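You operate a simulated robot arm through the tools that you are given. There is no shell and no other tool.

Carry out the task below with a simulated robot arm. There is one attempt and no reset: what you move stays moved.

TASK
Check the green pan's mark under the lit lamp and clear the scuff.
Fine: buff it off if the mark is faint, sand it off if doubled; tool back, lamp off and swung to the wall. What is to be rubbed or washed off counts as gone when no trace of it is left.

Only the result counts: the job must be done as asked and must still hold three seconds after the hand-in. Knocking over, shifting, dropping, spilling or breaking anything else fails it.

THE ROBOT
A 6-joint arm with a two-finger gripper, fixed in place. Base frame: the origin is at the foot of the arm, x ahead of it, y to its left, z up; the work surface is at about z = 82. Units: cm, degrees, N and s.
Its first joint turns from -166.0 to 166.0 degrees. Payload 3.43 kg.
The tool frame sits at the grasp point between the pads (the TCP): z along the fingers, y along the line on which they close. The tips reach 2 cm beyond it. The gripper opens to 19 cm. The gripper's body begins 24.8 cm behind the TCP.
Orientation is that of the tool frame in the base frame, as a unit quaternion [x, y, z, w]. With the fingers straight down and closing along the base's y, the tool's x points along the base's -x, its y along +y and its z along -z.

THE INTERFACE
- The arm moves only by the tool jog_arm. Its argument "plan" is a list of rows, each an object (a shift or turn left out is 0, a gripper value left out holds the last) with "delta_pos": the shift along the base's x, y, z in cm, a list of three; "angular": the turn, a rotation vector about the base's x, y, z in degrees, a list of three; "jaw": the gripper command, from -1 (fully open) to 1 (shut), values between in proportion. In form: [{"delta_pos": [x, y, z], "angular": [ax, ay, az], "jaw": jaw}, ...]. A call has 1 to 20 rows; each row shifts and turns the commanded pose from where the row before left it. A row lasts 0.2 s, in which the tool goes at most 5 cm and 8.6 degrees; a call with a longer step from one row to the next is refused whole, and so is a gripper value outside its range. Where a pose cannot be reached the arm comes as near as it can. A force on the tool above 80 N (or 10 N above the force at the start of the call, whichever is more), or a blocked arm, ends the call early, and 0.2 s more pass. The fingers move at their own pace (about 4.5 cm/s each) and stop on an object; they squeeze with about 31 N. The grip force told is the motor's: it shows also when the fingers shut on nothing. Time passes only in rows, and 0.2 s behind the last, so rows that do not move let the fingers close. The reply holds the time, the measured pose of the TCP, the force on the tool along the base axes, the opening and the grip force, in the units named above and with some noise, with the torque about the TCP (base axes, N m) and any sound that the robot's microphone picked up, and new pictures: "views" is both (left out), scene, wrist or none.
- Cameras (640 x 400 px; columns grow to the right, rows downward): "scene" is fixed at [40.34, 50.03, 160.78]; the picture's right is [-0.28, -0.96, 0.00], its down [-0.76, 0.23, -0.61] and it looks along [0.58, -0.17, -0.79] (base axes); focal length 268 px, centre (320, 200). "wrist" rides on the gripper at [7, -0.8, -28.8] in the tool frame; the picture's right is [0.12, 0.99, 0.00], its down [-0.96, 0.12, -0.25] and it looks along [-0.25, 0.03, 0.97] (tool axes); focal length 261 px, centre (320, 200). There is no depth. A picture from a camera that has moved, and an enlarged one, comes with that camera's place and axes in the base frame and with its lens. The place of the scene camera against the robot may be out by one fixed shift of up to 1.2 cm in any direction.
- lift_body(by): slides the trunk up (or, below 0, down) by that many cm; the arm rides with it, the base frame stays. It gives what a move gives, with no picture.
- inspect(camera, box): a new picture of the part [left, top, right, bottom] of that camera's present view, enlarged. No time passes.
- finish_job(): hands the job in; it is judged then, once.

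Places have to be worked out from the pictures, the camera data and where the tool is seen. Open the gripper and draw the arm clear of the work before you hand the job in, unless the task says otherwise.

The tools are called after "Call:" as name(argument=value, ...) on one line, values as JSON. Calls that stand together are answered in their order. jog_arm: Moves the arm, as the interface text tells. Its arguments: {"type":"object","properties":{"plan":{"type":"array","items":{"type":"object","properties":{"delta_pos":{"type":"array","items":{"type":"number"}},"angular":{"type":"array","items":{"type":"number"}},"jaw":{"type":"number"}}}},"views":{"type":"string","enum":["both","scene","wrist","none"]}},"required":["plan"]} The other tools are called the same way: lift_body (by) slides the trunk up or down; inspect (camera, box) takes an enlarged picture of a part of a camera's view; finish_job () hands the job in.

At the start:

```text
t: 0.0
ee_pos: [66.22, 9.53, 131.13]
tcp_rot: [0.0, 1.0, 0.0, 0.0]
contact_force: [0.2, -0.3, 0.5]
ft_torque: [0.02, -0.02, -0.02]
width: 19.0
finger_force: 0.1
trunk travel left (down, up): [-17.5, 6.5]
```

scene: 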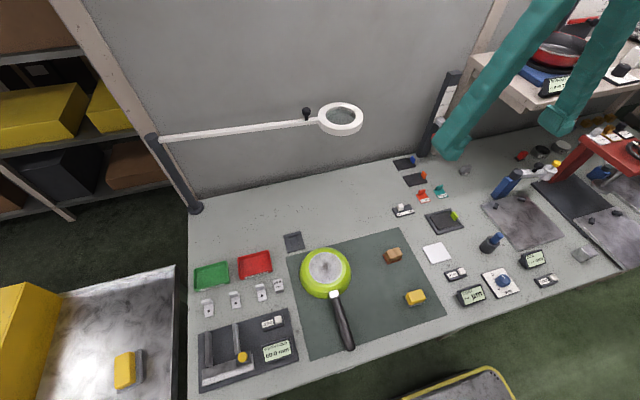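
wrist: 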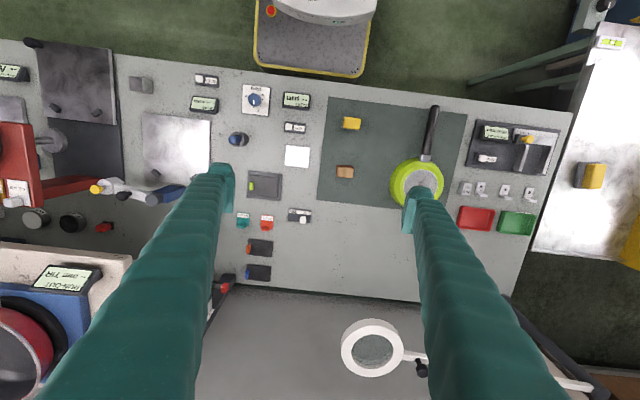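

The first pictures show a green pan on a mat, a lamp ring on a boom by the back wall, and many small items. I'll look closer at them before I move anything.

Call:
inspect(camera="scene", box=[280, 220, 460, 360])

Call:
inspect(camera="scene", box=[140, 80, 380, 230])

Call:
inspect(camera="scene", box=[380, 140, 560, 310])

Call:
inspect(camera="scene", box=[180, 220, 320, 400])

Call:
inspect(camera="wrist", box=[200, 60, 580, 300])

Call:
inspect(camera="wrist", box=[0, 20, 330, 300])

```text
2.86 times, centred on (370, 290) of scene
camera zoom: at [40.34, 50.03, 160.78], right [-0.28, -0.96, 0.0], down [-0.76, 0.23, -0.61], along [0.58, -0.17, -0.79], focal length 764 px, centre (177, -57)
```

zoom: 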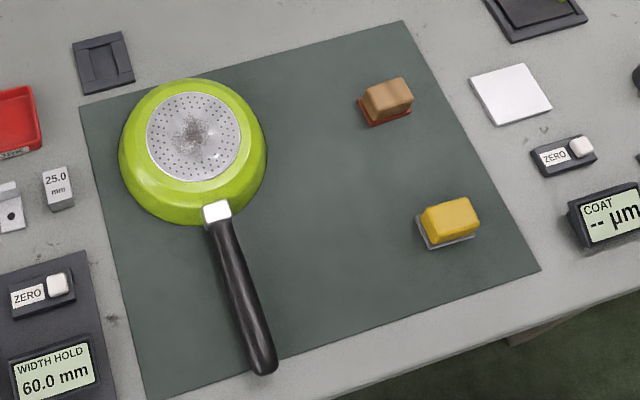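

```text
2.67 times, centred on (260, 155) of scene
camera zoom: at [40.34, 50.03, 160.78], right [-0.28, -0.96, 0.0], down [-0.76, 0.23, -0.61], along [0.58, -0.17, -0.79], focal length 714 px, centre (480, 320)
```

zoom: 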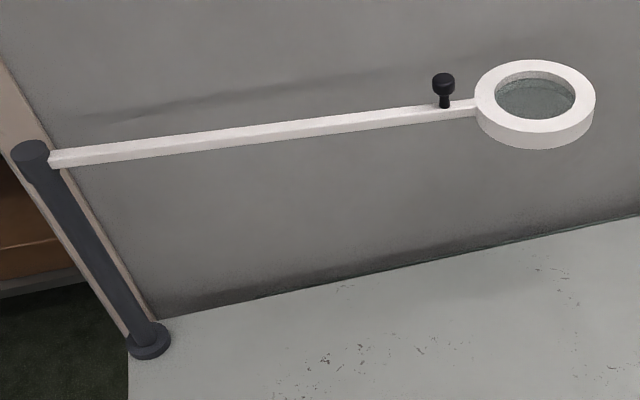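

```text
2.35 times, centred on (470, 225) of scene
camera zoom: at [40.34, 50.03, 160.78], right [-0.28, -0.96, 0.0], down [-0.76, 0.23, -0.61], along [0.58, -0.17, -0.79], focal length 630 px, centre (-33, 141)
```

zoom: 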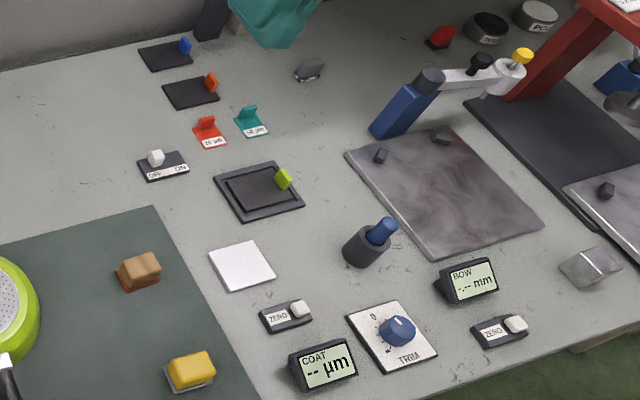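

```text
2.22 times, centred on (250, 310) of scene
camera zoom: at [40.34, 50.03, 160.78], right [-0.28, -0.96, 0.0], down [-0.76, 0.23, -0.61], along [0.58, -0.17, -0.79], focal length 595 px, centre (476, -44)
```

zoom: 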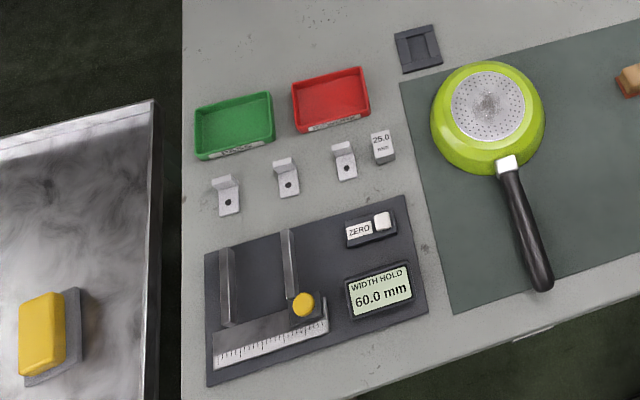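

```text
1.67 times, centred on (390, 180) of wrist
camera zoom: at [59.2, 8.75, 159.74], right [-0.12, 0.99, 0.0], down [0.96, 0.12, 0.25], along [0.25, 0.03, -0.97], focal length 434 px, centre (203, 233)
```

zoom: 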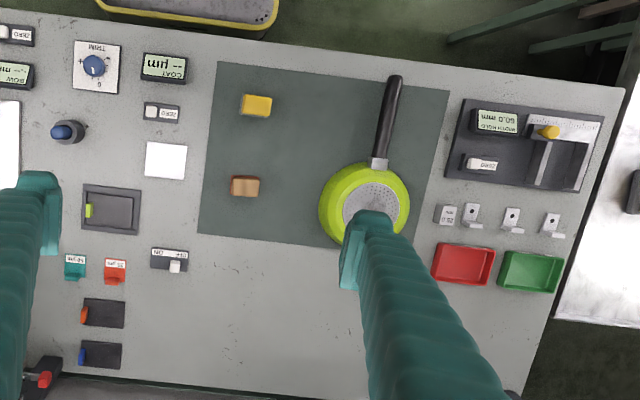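

```text
1.43 times, centred on (165, 160) of wrist
camera zoom: at [59.2, 8.75, 159.74], right [-0.12, 0.99, 0.0], down [0.96, 0.12, 0.25], along [0.25, 0.03, -0.97], focal length 372 px, centre (541, 257)
```

zoom: 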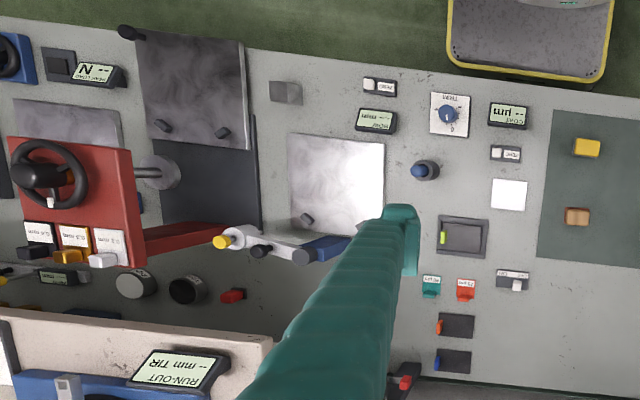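

The pan lies bottom up with a smudge on its plate. I'll zoom further into the tools, the switch, the pan's plate and the lamp ring.

Call:
inspect(camera="scene", box=[376, 240, 436, 312])

Call:
inspect(camera="scene", box=[385, 195, 425, 225])

Call:
inspect(camera="scene", box=[295, 240, 360, 305])

Call:
inspect(camera="scene", box=[295, 90, 375, 145])

Call:
inspect(camera="wrist", box=[320, 100, 370, 190])

Call:
inspect(camera="wrist", box=[230, 190, 320, 290])

Call:
inspect(camera="wrist", box=[330, 300, 450, 390])

```text
5.56 times, centred on (406, 276) of scene
camera zoom: at [40.34, 50.03, 160.78], right [-0.28, -0.96, 0.0], down [-0.76, 0.23, -0.61], along [0.58, -0.17, -0.79], focal length 1487 px, centre (-158, -222)
```

zoom: 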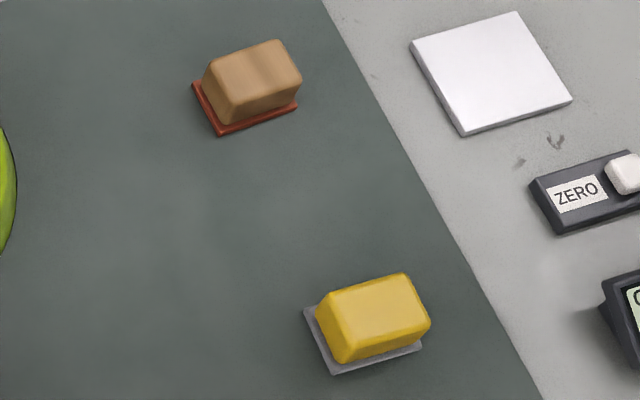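

```text
13.33 times, centred on (405, 210) of scene
camera zoom: at [40.34, 50.03, 160.78], right [-0.28, -0.96, 0.0], down [-0.76, 0.23, -0.61], along [0.58, -0.17, -0.79], focal length 3568 px, centre (-813, 67)
```

zoom: 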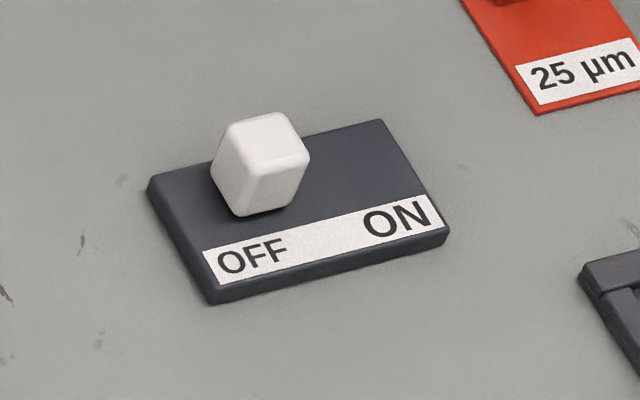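

```text
6.15 times, centred on (328, 272) of scene
camera zoom: at [40.34, 50.03, 160.78], right [-0.28, -0.96, 0.0], down [-0.76, 0.23, -0.61], along [0.58, -0.17, -0.79], focal length 1647 px, centre (274, -246)
```

zoom: 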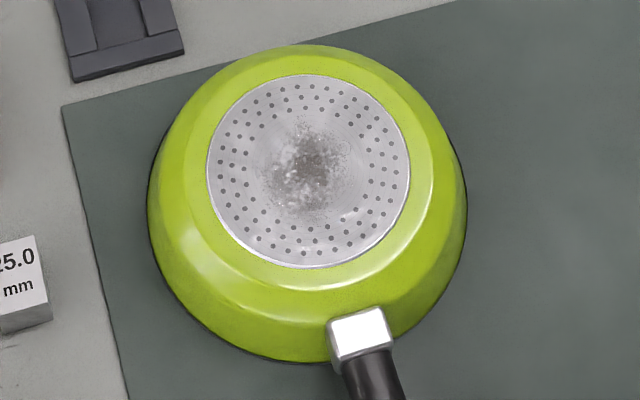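

```text
7.27 times, centred on (335, 118) of scene
camera zoom: at [40.34, 50.03, 160.78], right [-0.28, -0.96, 0.0], down [-0.76, 0.23, -0.61], along [0.58, -0.17, -0.79], focal length 1946 px, centre (211, 800)
```

zoom: 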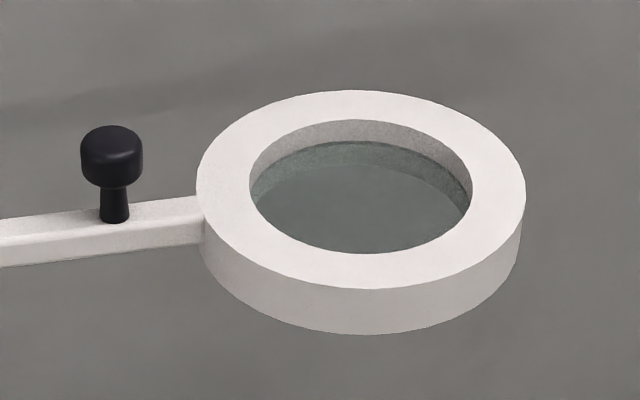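

```text
4.44 times, centred on (345, 145) of wrist
camera zoom: at [59.2, 8.75, 159.74], right [-0.12, 0.99, 0.0], down [0.96, 0.12, 0.25], along [0.25, 0.03, -0.97], focal length 1158 px, centre (209, 444)
```

zoom: 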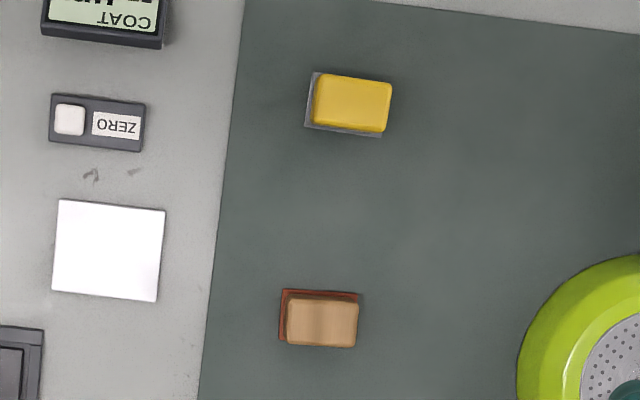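

```text
4.00 times, centred on (275, 240) of wrist
camera zoom: at [59.2, 8.75, 159.74], right [-0.12, 0.99, 0.0], down [0.96, 0.12, 0.25], along [0.25, 0.03, -0.97], focal length 1043 px, centre (500, 40)
```

zoom: 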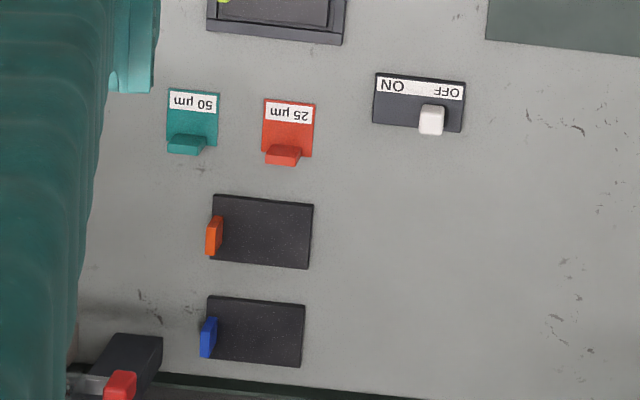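

```text
4.44 times, centred on (390, 345) of wrist
camera zoom: at [59.2, 8.75, 159.74], right [-0.12, 0.99, 0.0], down [0.96, 0.12, 0.25], along [0.25, 0.03, -0.97], focal length 1158 px, centre (9, -444)
```

zoom: 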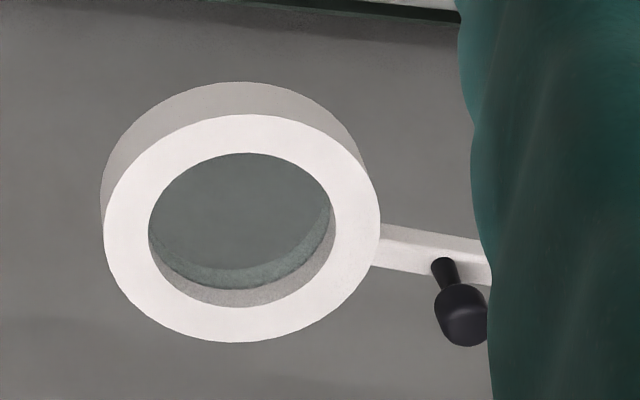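

Triangulating gives the lamp pivot at about (108, 77), the ring at (102.6, 25.4, z 114), the pan plate centre at about (70.5, 39.3), and the switch knob at about (85.5, 6.8). The brown/red block is near (69.5, 17) and the yellow/grey block near (55.7, 17.7). I'll lower the open gripper for a closer look at the two tools.

Call:
jog_arm(plan=[{"delta_pos": [-1, 2, -4], "jaw": -1}, {"delta_pos": [-1, 2, -4]}, {"delta_pos": [-1, 2, -4]}, {"delta_pos": [-1, 2, -4]}, {"delta_pos": [-1, 0, -4]}, {"delta_pos": [0, 0, 0]}], views="both")

```text
t: 1.4
ee_pos: [61.24, 17.75, 110.89]
tcp_rot: [0.0, 1.0, 0.0, 0.0]
contact_force: [0.1, 0.2, 0.0]
ft_torque: [0.0, -0.01, 0.01]
width: 19.01
finger_force: 0.0
trunk travel left (down, up): [-17.5, 6.5]
camera wrist: at [54.22, 16.77, 139.66], right [-0.12, 0.99, 0.0], down [0.96, 0.12, 0.25], along [0.25, 0.03, -0.97], focal length 261 px, centre (320, 200)
```

scene: 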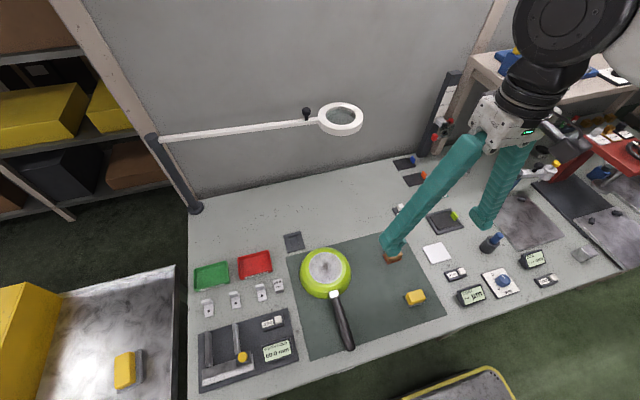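
wrist: 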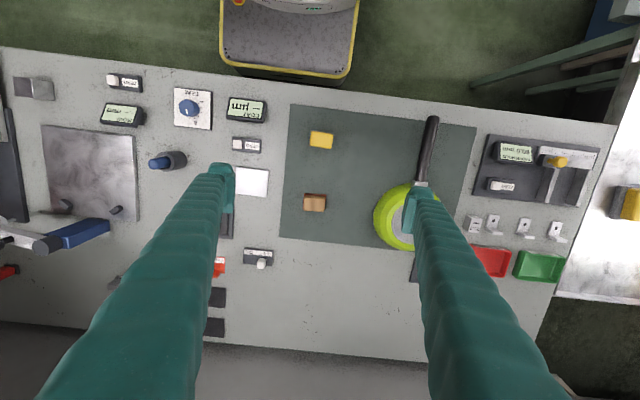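

The tools are now centred between the fingers in the wrist view. I'll enlarge both, and the scene view of them too.

Call:
inspect(camera="wrist", box=[300, 180, 332, 220])

Call:
inspect(camera="wrist", box=[300, 120, 340, 160])

Call:
inspect(camera="wrist", box=[240, 240, 280, 275])

Call:
inspect(camera="scene", box=[400, 285, 432, 309])

```text
10.00 times, centred on (316, 200) of wrist
camera zoom: at [54.22, 16.77, 139.66], right [-0.12, 0.99, 0.0], down [0.96, 0.12, 0.25], along [0.25, 0.03, -0.97], focal length 2606 px, centre (360, 200)
```

zoom: 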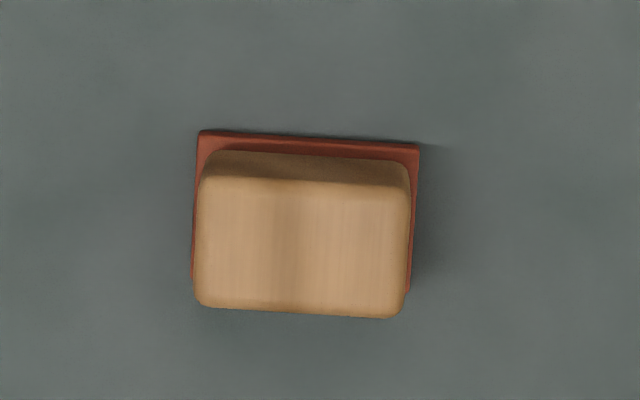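

```text
10.00 times, centred on (320, 140) of wrist
camera zoom: at [54.22, 16.77, 139.66], right [-0.12, 0.99, 0.0], down [0.96, 0.12, 0.25], along [0.25, 0.03, -0.97], focal length 2606 px, centre (320, 800)
```

zoom: 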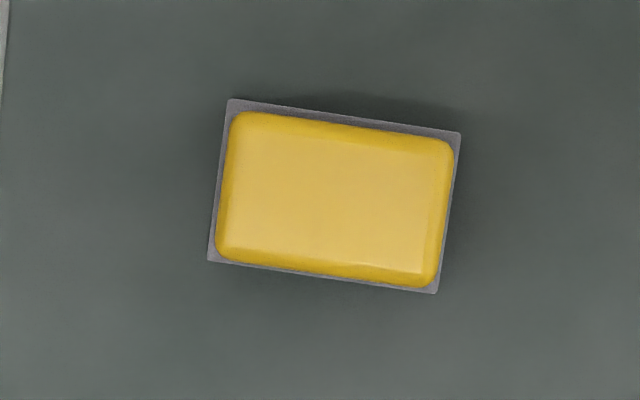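

```text
11.43 times, centred on (260, 258) of wrist
camera zoom: at [54.22, 16.77, 139.66], right [-0.12, 0.99, 0.0], down [0.96, 0.12, 0.25], along [0.25, 0.03, -0.97], focal length 2979 px, centre (1006, -457)
```

zoom: 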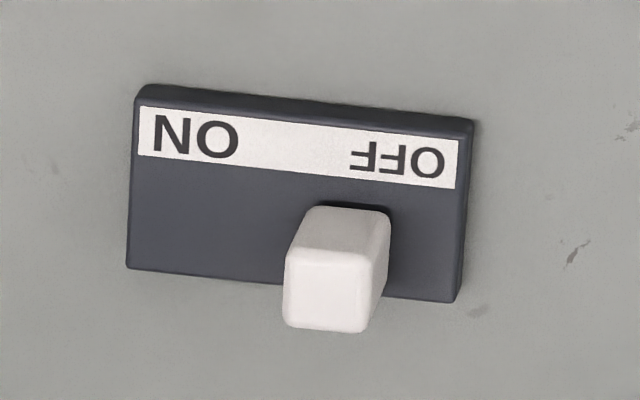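

```text
16.00 times, centred on (416, 297) of scene
camera zoom: at [40.34, 50.03, 160.78], right [-0.28, -0.96, 0.0], down [-0.76, 0.23, -0.61], along [0.58, -0.17, -0.79], focal length 4282 px, centre (-1216, -1352)
```

zoom: 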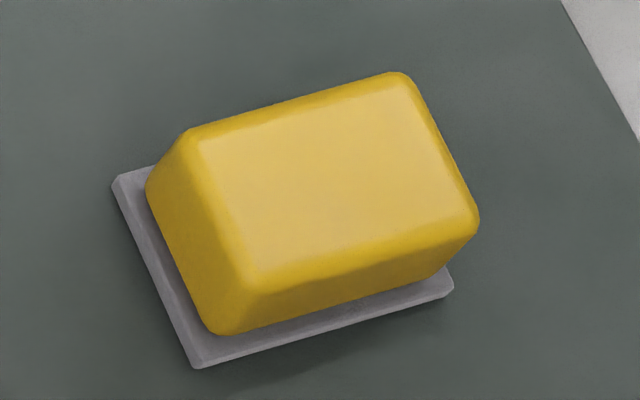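

The tan wooden block with a red abrasive face reads as the sanding block, and the yellow foam with a grey felt face as the buffing pad. The lamp slider is at OFF, near (85.3, 6.8). I'll close the fingers and go to its +y side to push it towards ON, which is −y.

Call:
jog_arm(plan=[{"delta_pos": [4, -0.9, -2], "jaw": 1}, {"delta_pos": [4, -0.9, -2]}, {"delta_pos": [4, -0.9, -2]}, {"delta_pos": [4, -0.9, -2]}, {"delta_pos": [4, -0.9, -2]}, {"delta_pos": [4, -0.9, -2]}, {"delta_pos": [0, 0, 0]}, {"delta_pos": [0, 0, 0]}, {"delta_pos": [0, 0, 0]}, {"delta_pos": [0, 0, 0]}, {"delta_pos": [0, 0, 0]}, {"delta_pos": [0, 0, 0]}], views="both")

```text
t: 4.0
ee_pos: [85.27, 12.37, 99.07]
tcp_rot: [0.0, 1.0, 0.0, 0.0]
contact_force: [0.0, 0.0, 0.0]
ft_torque: [-0.01, -0.03, -0.02]
width: 0.0
finger_force: 31.2
trunk travel left (down, up): [-17.5, 6.5]
camera wrist: at [78.22, 11.39, 127.74], right [-0.12, 0.99, 0.0], down [0.96, 0.12, 0.25], along [0.25, 0.03, -0.97], focal length 261 px, centre (320, 200)
```

scene: 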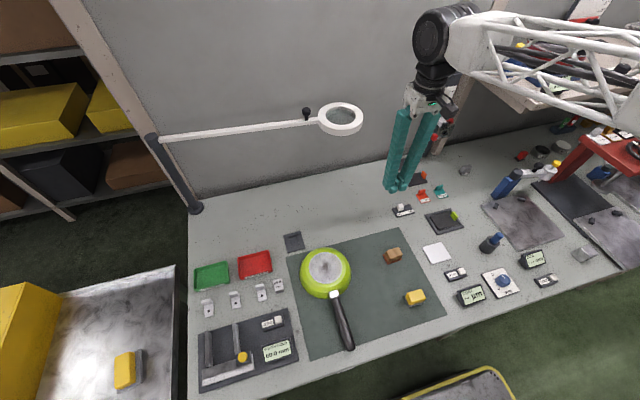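
wrist: 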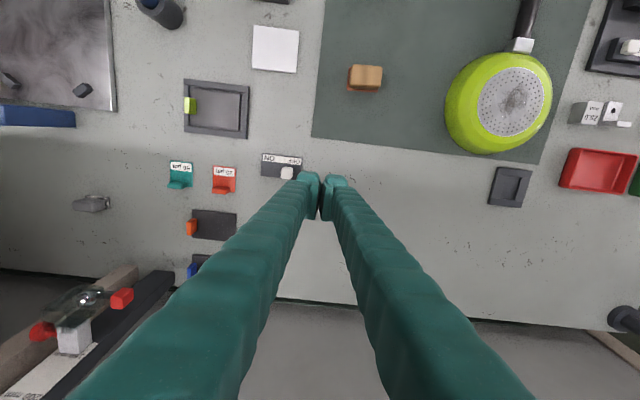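

The closed fingertips are just to the +y side of the slider. I'll descend so the tips sit at knob height, and look before pushing.

Call:
jog_arm(plan=[{"delta_pos": [0, 0, -4]}, {"delta_pos": [0, 0, -4]}, {"delta_pos": [0, 0, -3]}, {"delta_pos": [0, 0, -1.5]}, {"delta_pos": [0, 0, -0.6]}], views="both")

Call:
inspect(camera="wrist", box=[240, 140, 380, 240])

Call:
inspect(camera="scene", box=[370, 180, 430, 225])

```text
t: 5.2
ee_pos: [85.34, 12.39, 85.96]
tcp_rot: [0.0, 1.0, 0.0, 0.0]
contact_force: [0.4, -0.3, 0.0]
ft_torque: [0.0, 0.02, 0.04]
width: 0.0
finger_force: 30.8
trunk travel left (down, up): [-17.5, 6.5]
camera wrist: at [78.24, 11.4, 114.62], right [-0.12, 0.99, 0.0], down [0.96, 0.12, 0.25], along [0.25, 0.03, -0.97], focal length 261 px, centre (320, 200)
```

scene: 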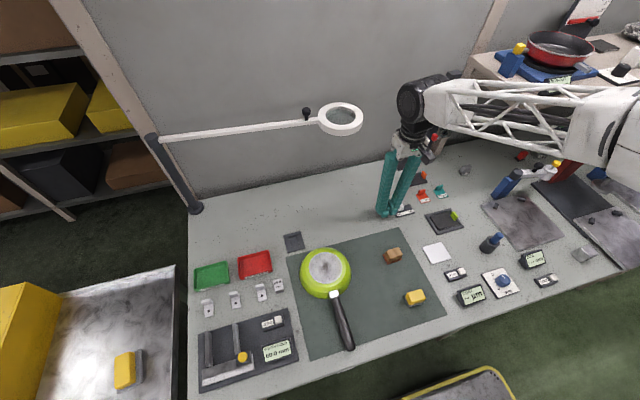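
wrist: 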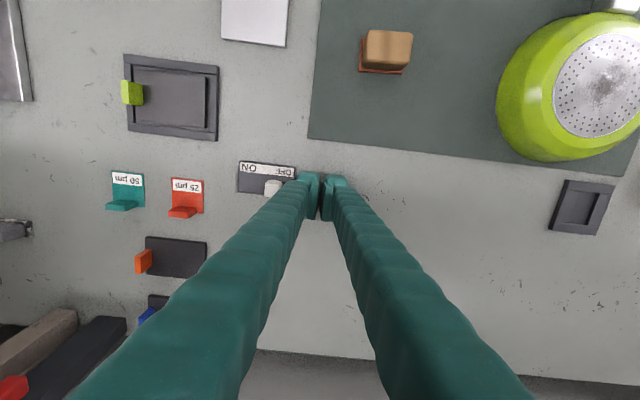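

```text
4.00 times, centred on (310, 190) of wrist
camera zoom: at [78.24, 11.4, 114.62], right [-0.12, 0.99, 0.0], down [0.96, 0.12, 0.25], along [0.25, 0.03, -0.97], focal length 1043 px, centre (360, 240)
```

zoom: 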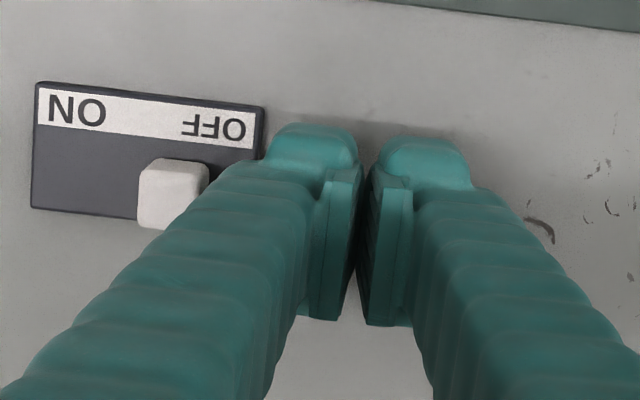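

```text
8.89 times, centred on (400, 202) of scene
camera zoom: at [40.34, 50.03, 160.78], right [-0.28, -0.96, 0.0], down [-0.76, 0.23, -0.61], along [0.58, -0.17, -0.79], focal length 2379 px, centre (-391, 178)
```

zoom: 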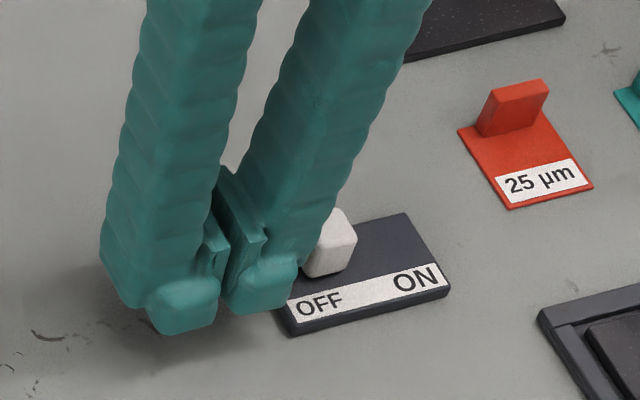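

The tips are about 1 cm above the switch base and level with the knob. I'll push slowly towards −y, watching the force.

Call:
jog_arm(plan=[{"delta_pos": [0, -1, -0.2]}, {"delta_pos": [0, -0.8, 0]}, {"delta_pos": [0, -0.5, 0]}, {"delta_pos": [0, -0.5, 0]}, {"delta_pos": [0, -0.5, 0]}], views="both")

Call:
inspect(camera="wrist", box=[240, 140, 380, 240])

Call:
inspect(camera="scene", box=[370, 180, 430, 225])

```text
t: 6.4
ee_pos: [85.22, 8.98, 85.8]
tcp_rot: [0.0, 1.0, 0.0, 0.0]
contact_force: [-0.3, 0.7, -0.5]
ft_torque: [0.01, 0.01, 0.01]
width: 0.0
finger_force: 30.9
trunk travel left (down, up): [-17.5, 6.5]
camera wrist: at [78.2, 8.08, 114.46], right [-0.12, 0.99, 0.0], down [0.96, 0.12, 0.25], along [0.25, 0.03, -0.97], focal length 261 px, centre (320, 200)
```

scene: 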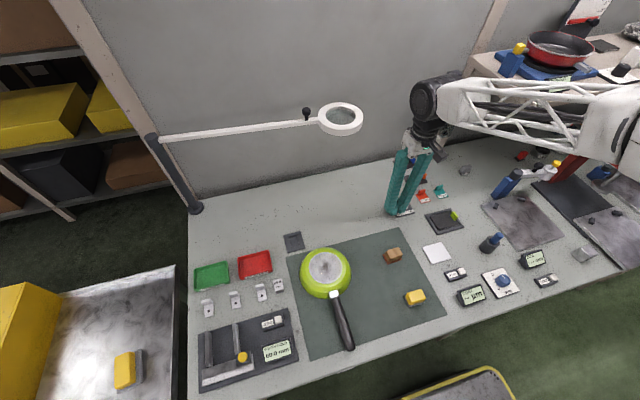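
wrist: 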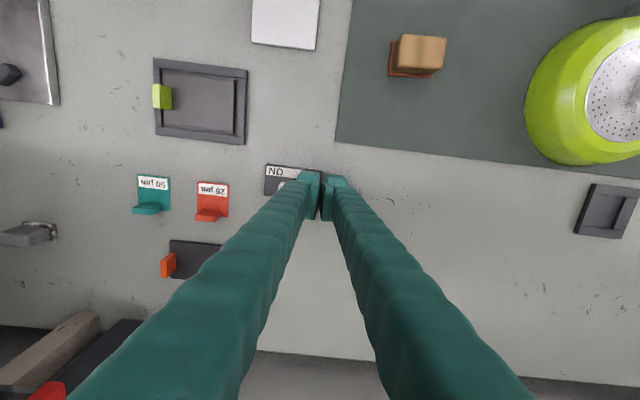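

```text
4.00 times, centred on (310, 190) of wrist
camera zoom: at [78.2, 8.08, 114.46], right [-0.12, 0.99, 0.0], down [0.96, 0.12, 0.25], along [0.25, 0.03, -0.97], focal length 1043 px, centre (360, 240)
```

zoom: 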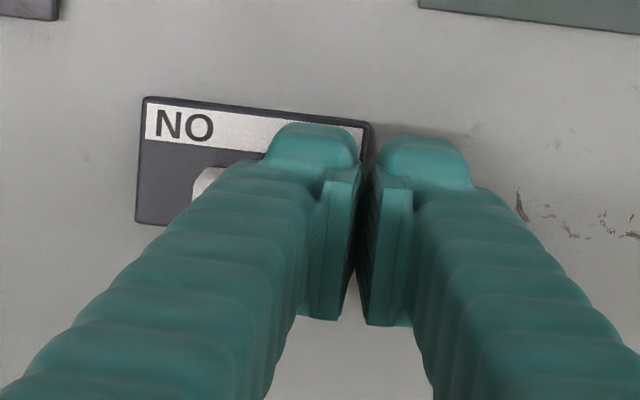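

```text
8.89 times, centred on (400, 202) of scene
camera zoom: at [40.34, 50.03, 160.78], right [-0.28, -0.96, 0.0], down [-0.76, 0.23, -0.61], along [0.58, -0.17, -0.79], focal length 2379 px, centre (-391, 178)
```

zoom: 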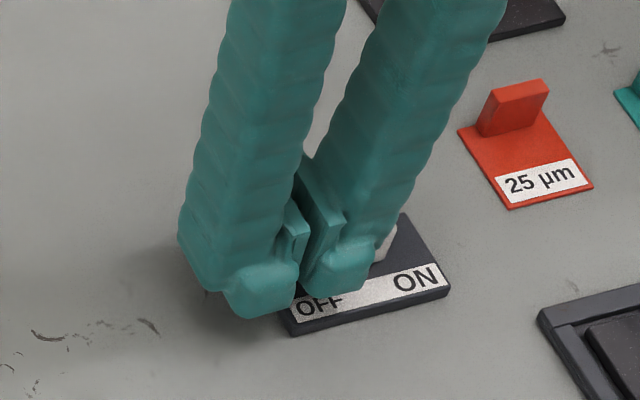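

The knob has slid some way towards ON. I'll keep pushing in small steps until there's a stop.

Call:
jog_arm(plan=[{"delta_pos": [0, -0.3, 0]}, {"delta_pos": [0, -0.3, 0]}, {"delta_pos": [0, -0.3, 0]}], views="scene")

Call:
inspect(camera="scene", box=[370, 180, 430, 225])

Call:
inspect(camera="wrist", box=[240, 140, 380, 240])

```text
t: 7.2
ee_pos: [85.27, 8.1, 85.78]
tcp_rot: [0.0, 1.0, 0.0, 0.001]
contact_force: [0.4, 8.5, 0.5]
ft_torque: [0.0, -0.01, 0.02]
width: 0.0
finger_force: 31.2
trunk travel left (down, up): [-17.5, 6.5]
```

scene: 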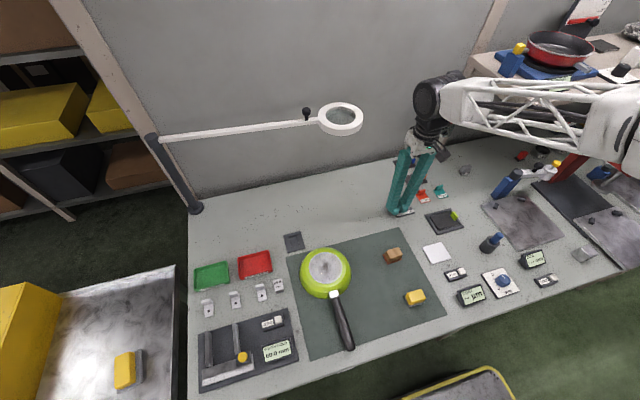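

```text
8.89 times, centred on (400, 202) of scene
camera zoom: at [40.34, 50.03, 160.78], right [-0.28, -0.96, 0.0], down [-0.76, 0.23, -0.61], along [0.58, -0.17, -0.79], focal length 2379 px, centre (-391, 178)
```

zoom: 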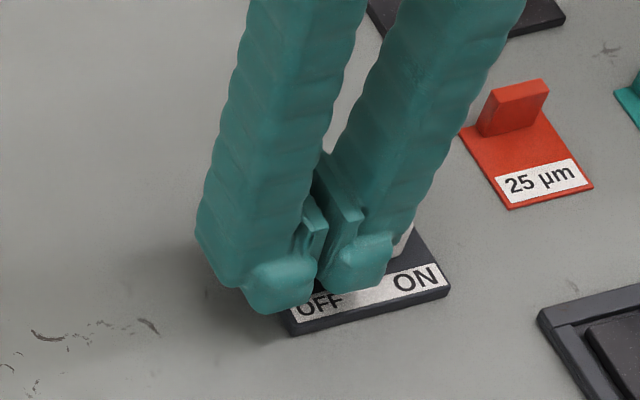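

```text
4.00 times, centred on (310, 190) of wrist
camera zoom: at [78.18, 7.3, 114.44], right [-0.12, 0.99, 0.0], down [0.96, 0.12, 0.25], along [0.25, 0.03, -0.97], focal length 1043 px, centre (360, 240)
```

zoom: 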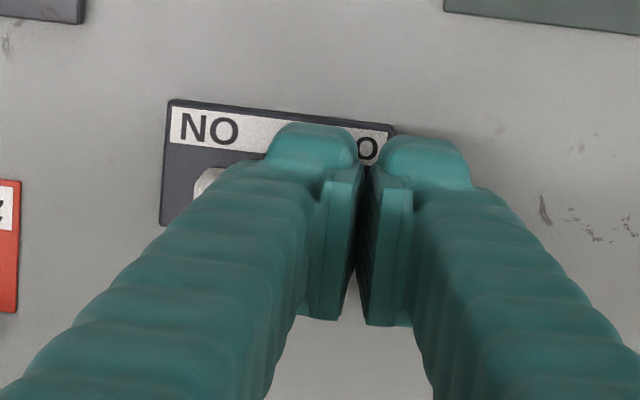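

The 8.5 N reading suggests the slider has reached its stop. I'll back off and check the knob and whether the ring is glowing.

Call:
jog_arm(plan=[{"delta_pos": [0, 1, 0]}, {"delta_pos": [0, 3, 2]}, {"delta_pos": [0, 3, 4]}, {"delta_pos": [0, 2, 5]}], views="scene")

Call:
inspect(camera="scene", box=[370, 180, 430, 225])

Call:
inspect(camera="scene", box=[295, 90, 375, 145])

```text
refused: row 4 steps farther than a row can; nothing moved
```

```text
8.89 times, centred on (400, 202) of scene
camera zoom: at [40.34, 50.03, 160.78], right [-0.28, -0.96, 0.0], down [-0.76, 0.23, -0.61], along [0.58, -0.17, -0.79], focal length 2379 px, centre (-391, 178)
```

zoom: 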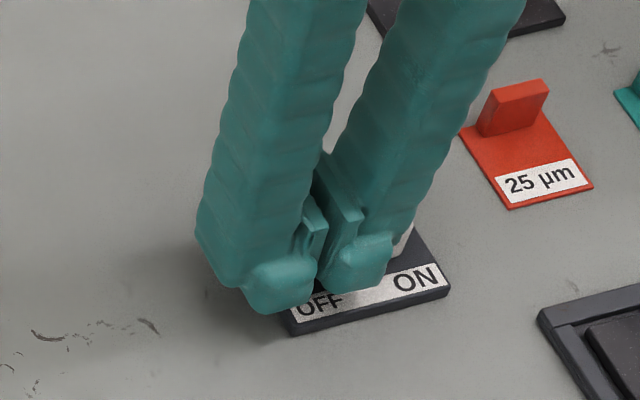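

```text
7.27 times, centred on (335, 118) of scene
camera zoom: at [40.34, 50.03, 160.78], right [-0.28, -0.96, 0.0], down [-0.76, 0.23, -0.61], along [0.58, -0.17, -0.79], focal length 1946 px, centre (211, 800)
```

zoom: 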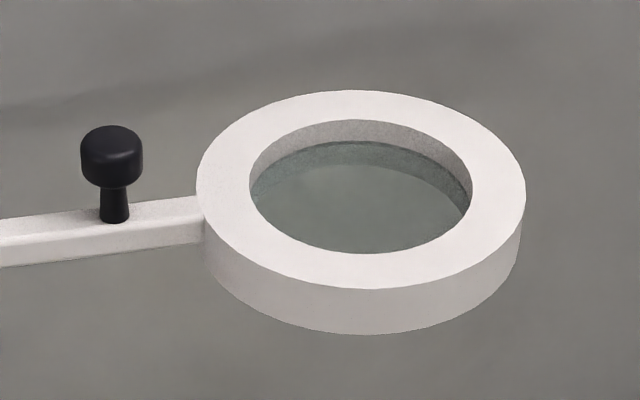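

The last row was too long, so the move was refused and nothing moved. I'll back off again with shorter rows.

Call:
jog_arm(plan=[{"delta_pos": [0, 1, 0]}, {"delta_pos": [0, 3, 1.5]}, {"delta_pos": [0, 3, 3]}, {"delta_pos": [0, 2, 4]}, {"delta_pos": [0, 0, 0]}], views="both")

Call:
inspect(camera="scene", box=[370, 180, 430, 225])

Call:
inspect(camera="scene", box=[295, 90, 375, 145])

```text
t: 8.4
ee_pos: [85.23, 17.02, 94.45]
tcp_rot: [0.0, 1.0, 0.0, 0.0]
contact_force: [0.1, 0.8, 0.2]
ft_torque: [-0.01, 0.01, 0.01]
width: 0.0
finger_force: 31.2
trunk travel left (down, up): [-17.5, 6.5]
camera wrist: at [78.22, 16.18, 123.1], right [-0.12, 0.99, 0.0], down [0.96, 0.12, 0.25], along [0.25, 0.03, -0.97], focal length 261 px, centre (320, 200)
```

scene: 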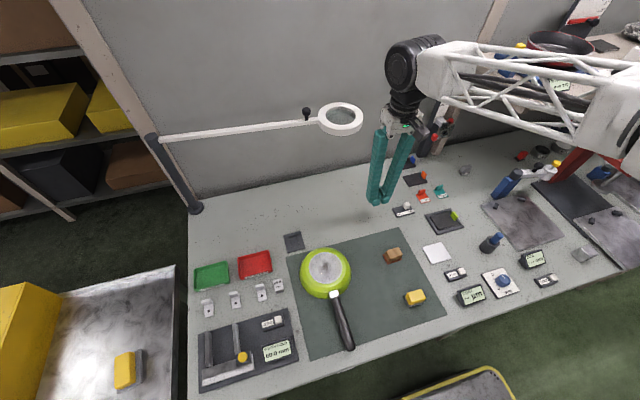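
wrist: 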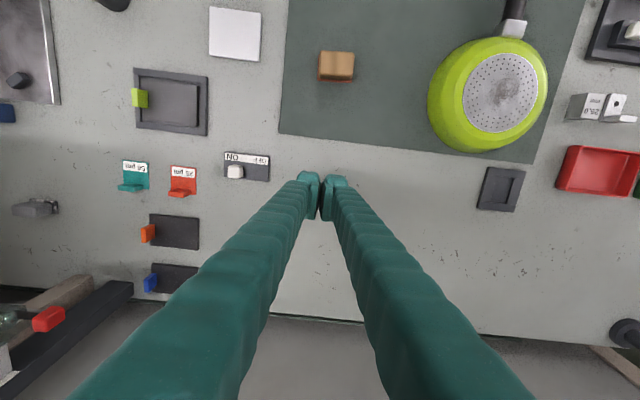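

```text
8.89 times, centred on (400, 202) of scene
camera zoom: at [40.34, 50.03, 160.78], right [-0.28, -0.96, 0.0], down [-0.76, 0.23, -0.61], along [0.58, -0.17, -0.79], focal length 2379 px, centre (-391, 178)
```

zoom: 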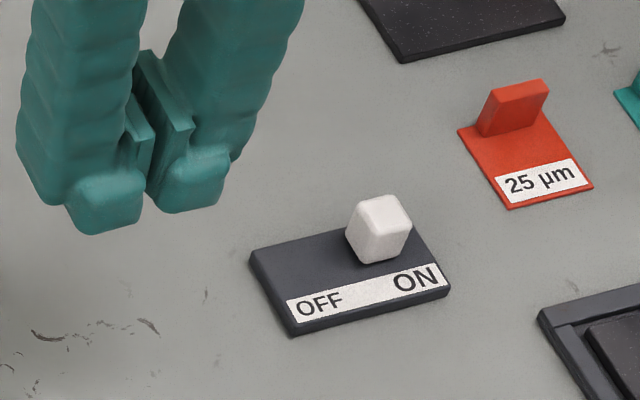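

```text
7.27 times, centred on (335, 118) of scene
camera zoom: at [40.34, 50.03, 160.78], right [-0.28, -0.96, 0.0], down [-0.76, 0.23, -0.61], along [0.58, -0.17, -0.79], focal length 1946 px, centre (211, 800)
```

zoom: 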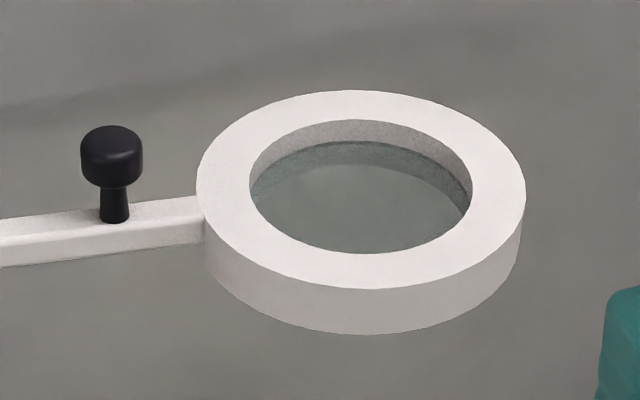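

The slider is at ON. Next is the lamp handle, a knob I place near (104.4, 35.1) with its head at z 115–116.7, too far out for a vertical tool. I'll rise, open to about 7 cm, tilt the tool about 50° forward and stop short of the knob.

Call:
jog_arm(plan=[{"delta_pos": [-0.5, 2.5, 4], "jaw": 0.26}, {"delta_pos": [-0.5, 2.5, 4], "angular": [0, -7.15, 0]}, {"delta_pos": [-0.5, 2.5, 4], "angular": [0, -7.15, 0]}, {"delta_pos": [-0.5, 2.5, 4], "angular": [0, -7.15, 0]}, {"delta_pos": [-0.5, 2.5, 4], "angular": [0, -7.15, 0]}, {"delta_pos": [-0.5, 2.5, 4], "angular": [0, -7.15, 0]}, {"delta_pos": [1, 1, 2], "angular": [0, -7.15, 0]}, {"delta_pos": [1, 1, 2], "angular": [0, -7.15, 0]}, {"delta_pos": [0, 0, 1]}, {"delta_pos": [0, 0, 0]}], views="both")

```text
t: 10.6
ee_pos: [84.07, 34.15, 123.36]
tcp_rot: [0.0, 0.906, 0.0, 0.424]
contact_force: [-0.3, 0.9, 0.0]
ft_torque: [0.0, 0.0, 0.04]
width: 7.03
finger_force: 0.0
trunk travel left (down, up): [-17.5, 6.5]
camera wrist: at [57.6, 33.19, 136.34], right [-0.08, 0.99, -0.09], down [0.43, 0.12, 0.9], along [0.9, 0.03, -0.43], focal length 261 px, centre (320, 200)
```

scene: 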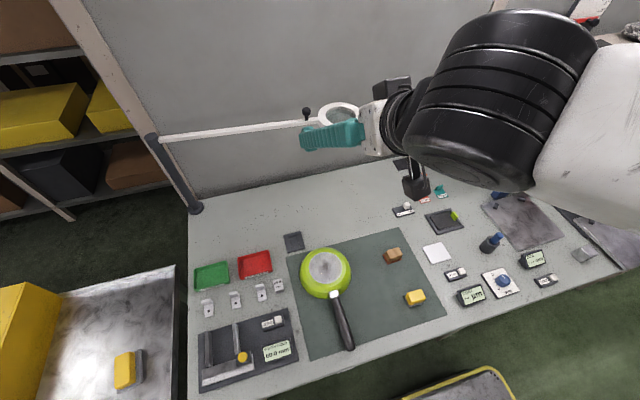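
wrist: 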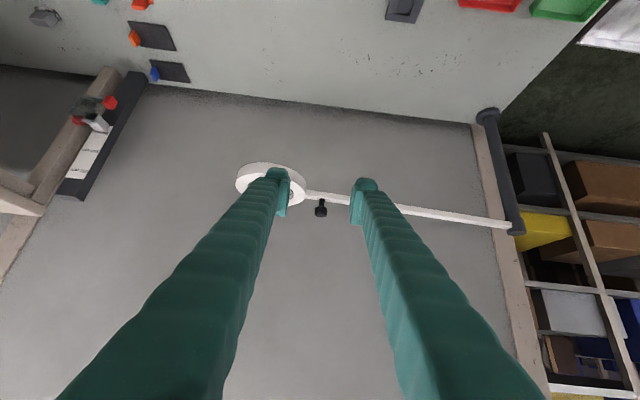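

The wrist view confirms the knob at about (104.4, 35.0, 116.1) and the pivot near (108, 78). I'll narrow the jaws to 5 cm and move to a pre-grasp point 10 cm back along the approach line.

Call:
jog_arm(plan=[{"delta_pos": [4.2, 0.3, 0.1], "jaw": 0.47}, {"delta_pos": [4.2, 0.3, 0.1]}, {"delta_pos": [4.2, 0.3, 0.1]}, {"delta_pos": [0, 0, 0]}], views="both")

Call:
inspect(camera="wrist", box=[220, 130, 420, 255])

Call:
inspect(camera="scene", box=[280, 80, 390, 150])

```text
t: 11.6
ee_pos: [96.77, 35.1, 123.69]
tcp_rot: [0.0, 0.906, -0.001, 0.423]
contact_force: [0.3, 0.4, -0.3]
ft_torque: [-0.04, 0.0, -0.06]
width: 5.04
finger_force: 0.0
trunk travel left (down, up): [-17.5, 6.5]
camera wrist: at [70.26, 34.17, 136.6], right [-0.08, 0.99, -0.09], down [0.43, 0.12, 0.9], along [0.9, 0.03, -0.43], focal length 261 px, centre (320, 200)
```

scene: 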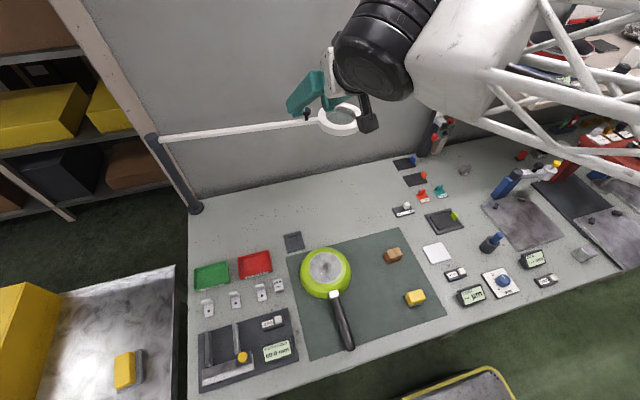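
wrist: 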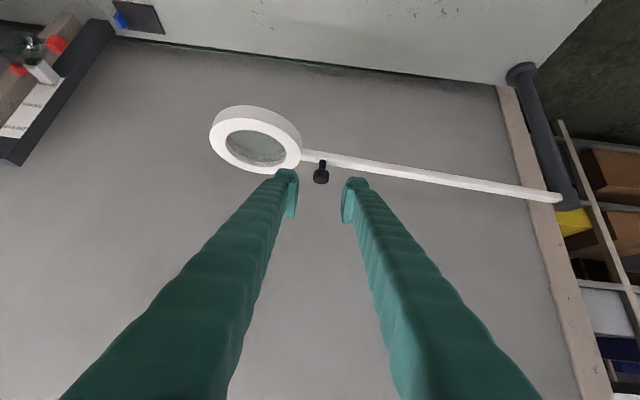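

```text
3.20 times, centred on (320, 192) of wrist
camera zoom: at [70.26, 34.17, 136.6], right [-0.08, 0.99, -0.09], down [0.43, 0.12, 0.9], along [0.9, 0.03, -0.43], focal length 834 px, centre (320, 224)
```

zoom: 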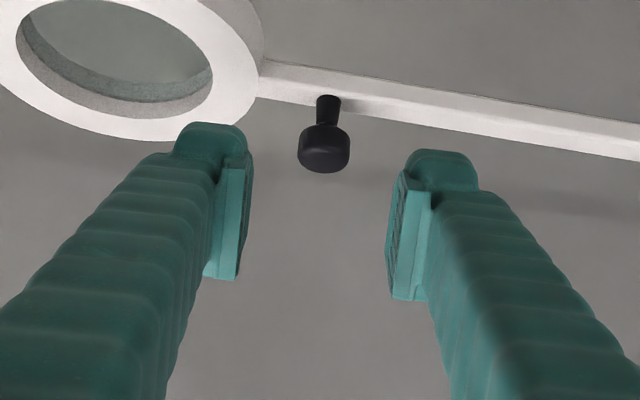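

```text
5.71 times, centred on (335, 115) of scene
camera zoom: at [40.34, 50.03, 160.78], right [-0.28, -0.96, 0.0], down [-0.76, 0.23, -0.61], along [0.58, -0.17, -0.79], focal length 1529 px, centre (234, 686)
```

zoom: 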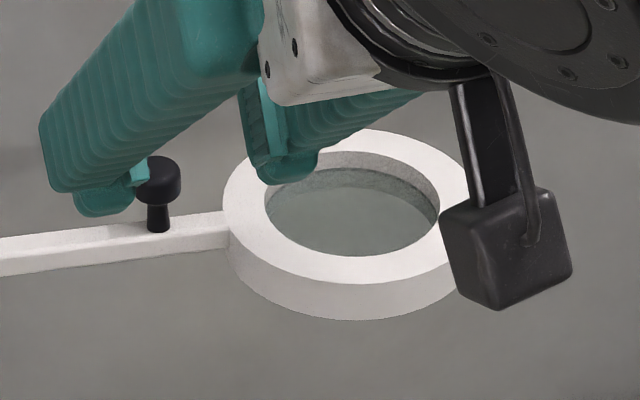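

The knob is centred between the pads, at (104.4, 35.2, 116.3). I'll advance along the tool axis so the pads straddle its head, staying above the boom.

Call:
jog_arm(plan=[{"delta_pos": [1.53, 0, -1.28]}, {"delta_pos": [1.53, 0, -1.28]}, {"delta_pos": [1.53, 0, -1.28]}, {"delta_pos": [1.53, 0, -1.28]}, {"delta_pos": [0.8, 0, -0.6]}], views="both")

Call:
inspect(camera="wrist", box=[220, 100, 420, 225])

Call:
inspect(camera="scene", box=[280, 80, 390, 150])

```text
t: 12.8
ee_pos: [103.88, 35.03, 118.02]
tcp_rot: [0.0, 0.906, 0.0, 0.424]
contact_force: [-0.4, -0.2, 0.2]
ft_torque: [0.01, 0.01, 0.0]
width: 5.02
finger_force: 0.0
trunk travel left (down, up): [-17.5, 6.5]
camera wrist: at [77.16, 34.1, 130.89], right [-0.08, 0.99, -0.09], down [0.43, 0.12, 0.9], along [0.9, 0.03, -0.43], focal length 261 px, centre (320, 200)
```

scene: 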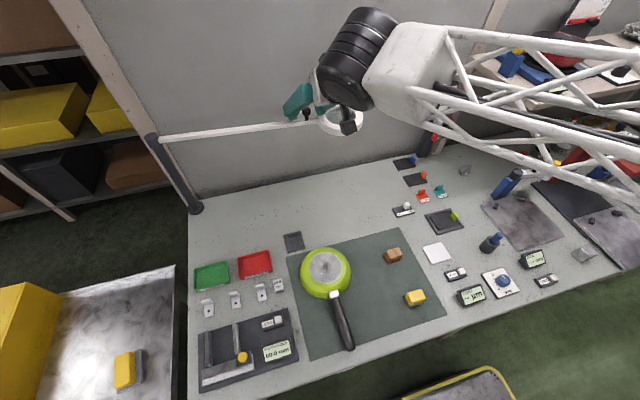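
wrist: 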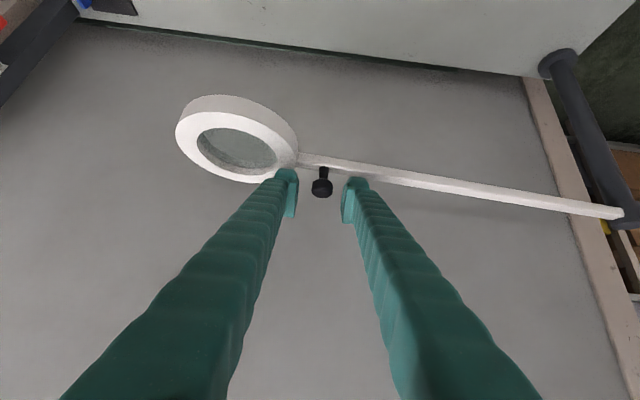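

```text
3.20 times, centred on (320, 162) of wrist
camera zoom: at [77.16, 34.1, 130.89], right [-0.08, 0.99, -0.09], down [0.43, 0.12, 0.9], along [0.9, 0.03, -0.43], focal length 834 px, centre (320, 320)
```

zoom: 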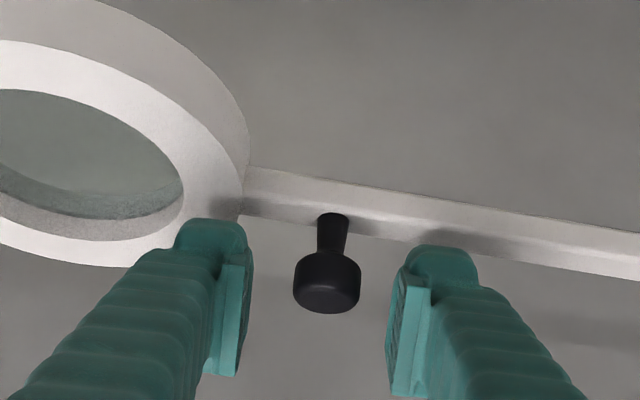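

```text
5.71 times, centred on (335, 115) of scene
camera zoom: at [40.34, 50.03, 160.78], right [-0.28, -0.96, 0.0], down [-0.76, 0.23, -0.61], along [0.58, -0.17, -0.79], focal length 1529 px, centre (234, 686)
```

zoom: 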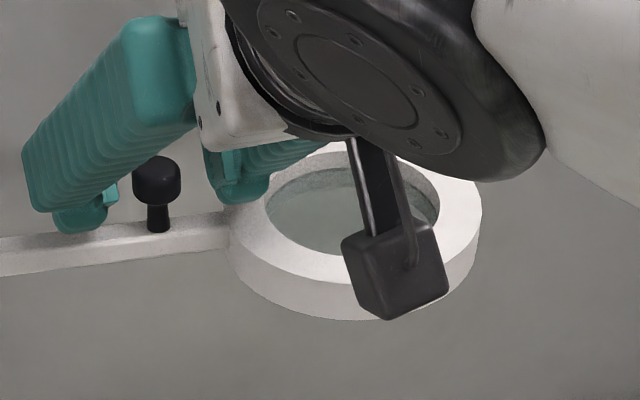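

The pads are either side of the knob head and clear of the ring. I'll advance another 0.6 cm and close gently on the knob.

Call:
jog_arm(plan=[{"delta_pos": [0.45, 0.1, -0.4]}, {"delta_pos": [0, 0, 0], "jaw": 0.7}, {"delta_pos": [0, 0, 0], "jaw": 1}, {"delta_pos": [0, 0, 0]}, {"delta_pos": [0, 0, 0]}, {"delta_pos": [0, 0, 0]}], views="both")

Call:
inspect(camera="wrist", box=[220, 100, 420, 225])

```text
t: 14.2
ee_pos: [104.21, 35.1, 117.49]
tcp_rot: [0.0, 0.907, 0.0, 0.422]
contact_force: [0.1, 1.8, -1.1]
ft_torque: [-0.02, -0.06, 0.01]
width: 1.96
finger_force: 45.2
trunk travel left (down, up): [-17.5, 6.5]
camera wrist: at [77.61, 34.24, 130.44], right [-0.08, 0.99, -0.09], down [0.43, 0.12, 0.9], along [0.9, 0.03, -0.43], focal length 261 px, centre (320, 200)
```

scene: 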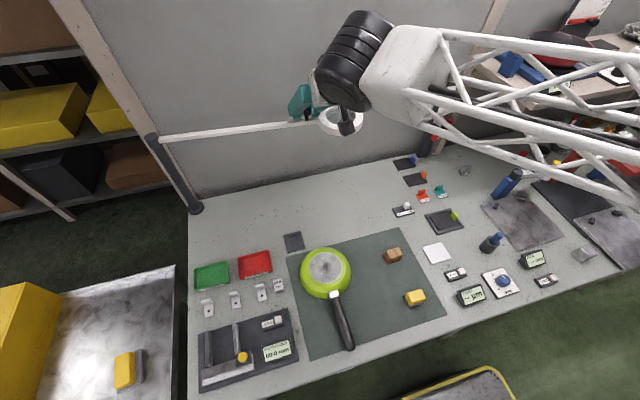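
wrist: 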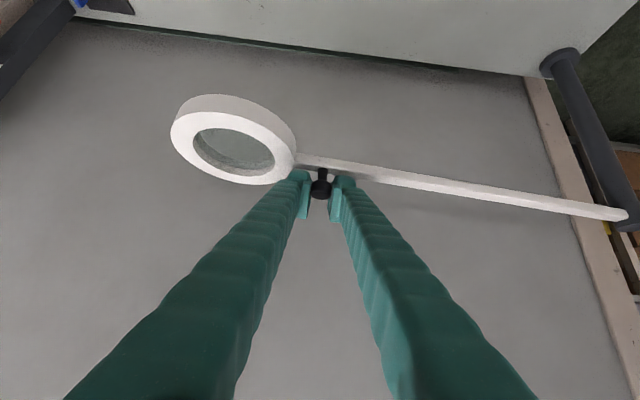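

```text
3.20 times, centred on (320, 162) of wrist
camera zoom: at [77.61, 34.24, 130.44], right [-0.08, 0.99, -0.09], down [0.43, 0.12, 0.9], along [0.9, 0.03, -0.43], focal length 834 px, centre (320, 320)
```

zoom: 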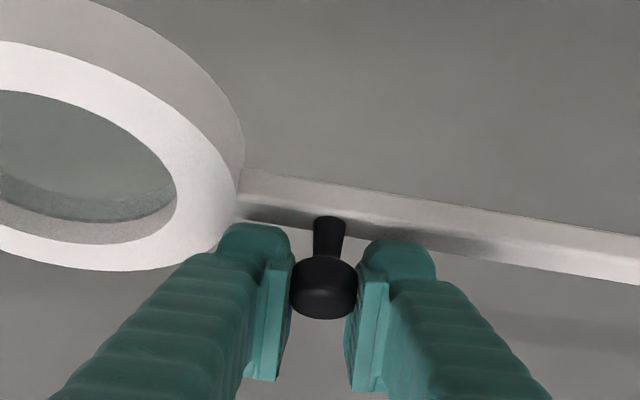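

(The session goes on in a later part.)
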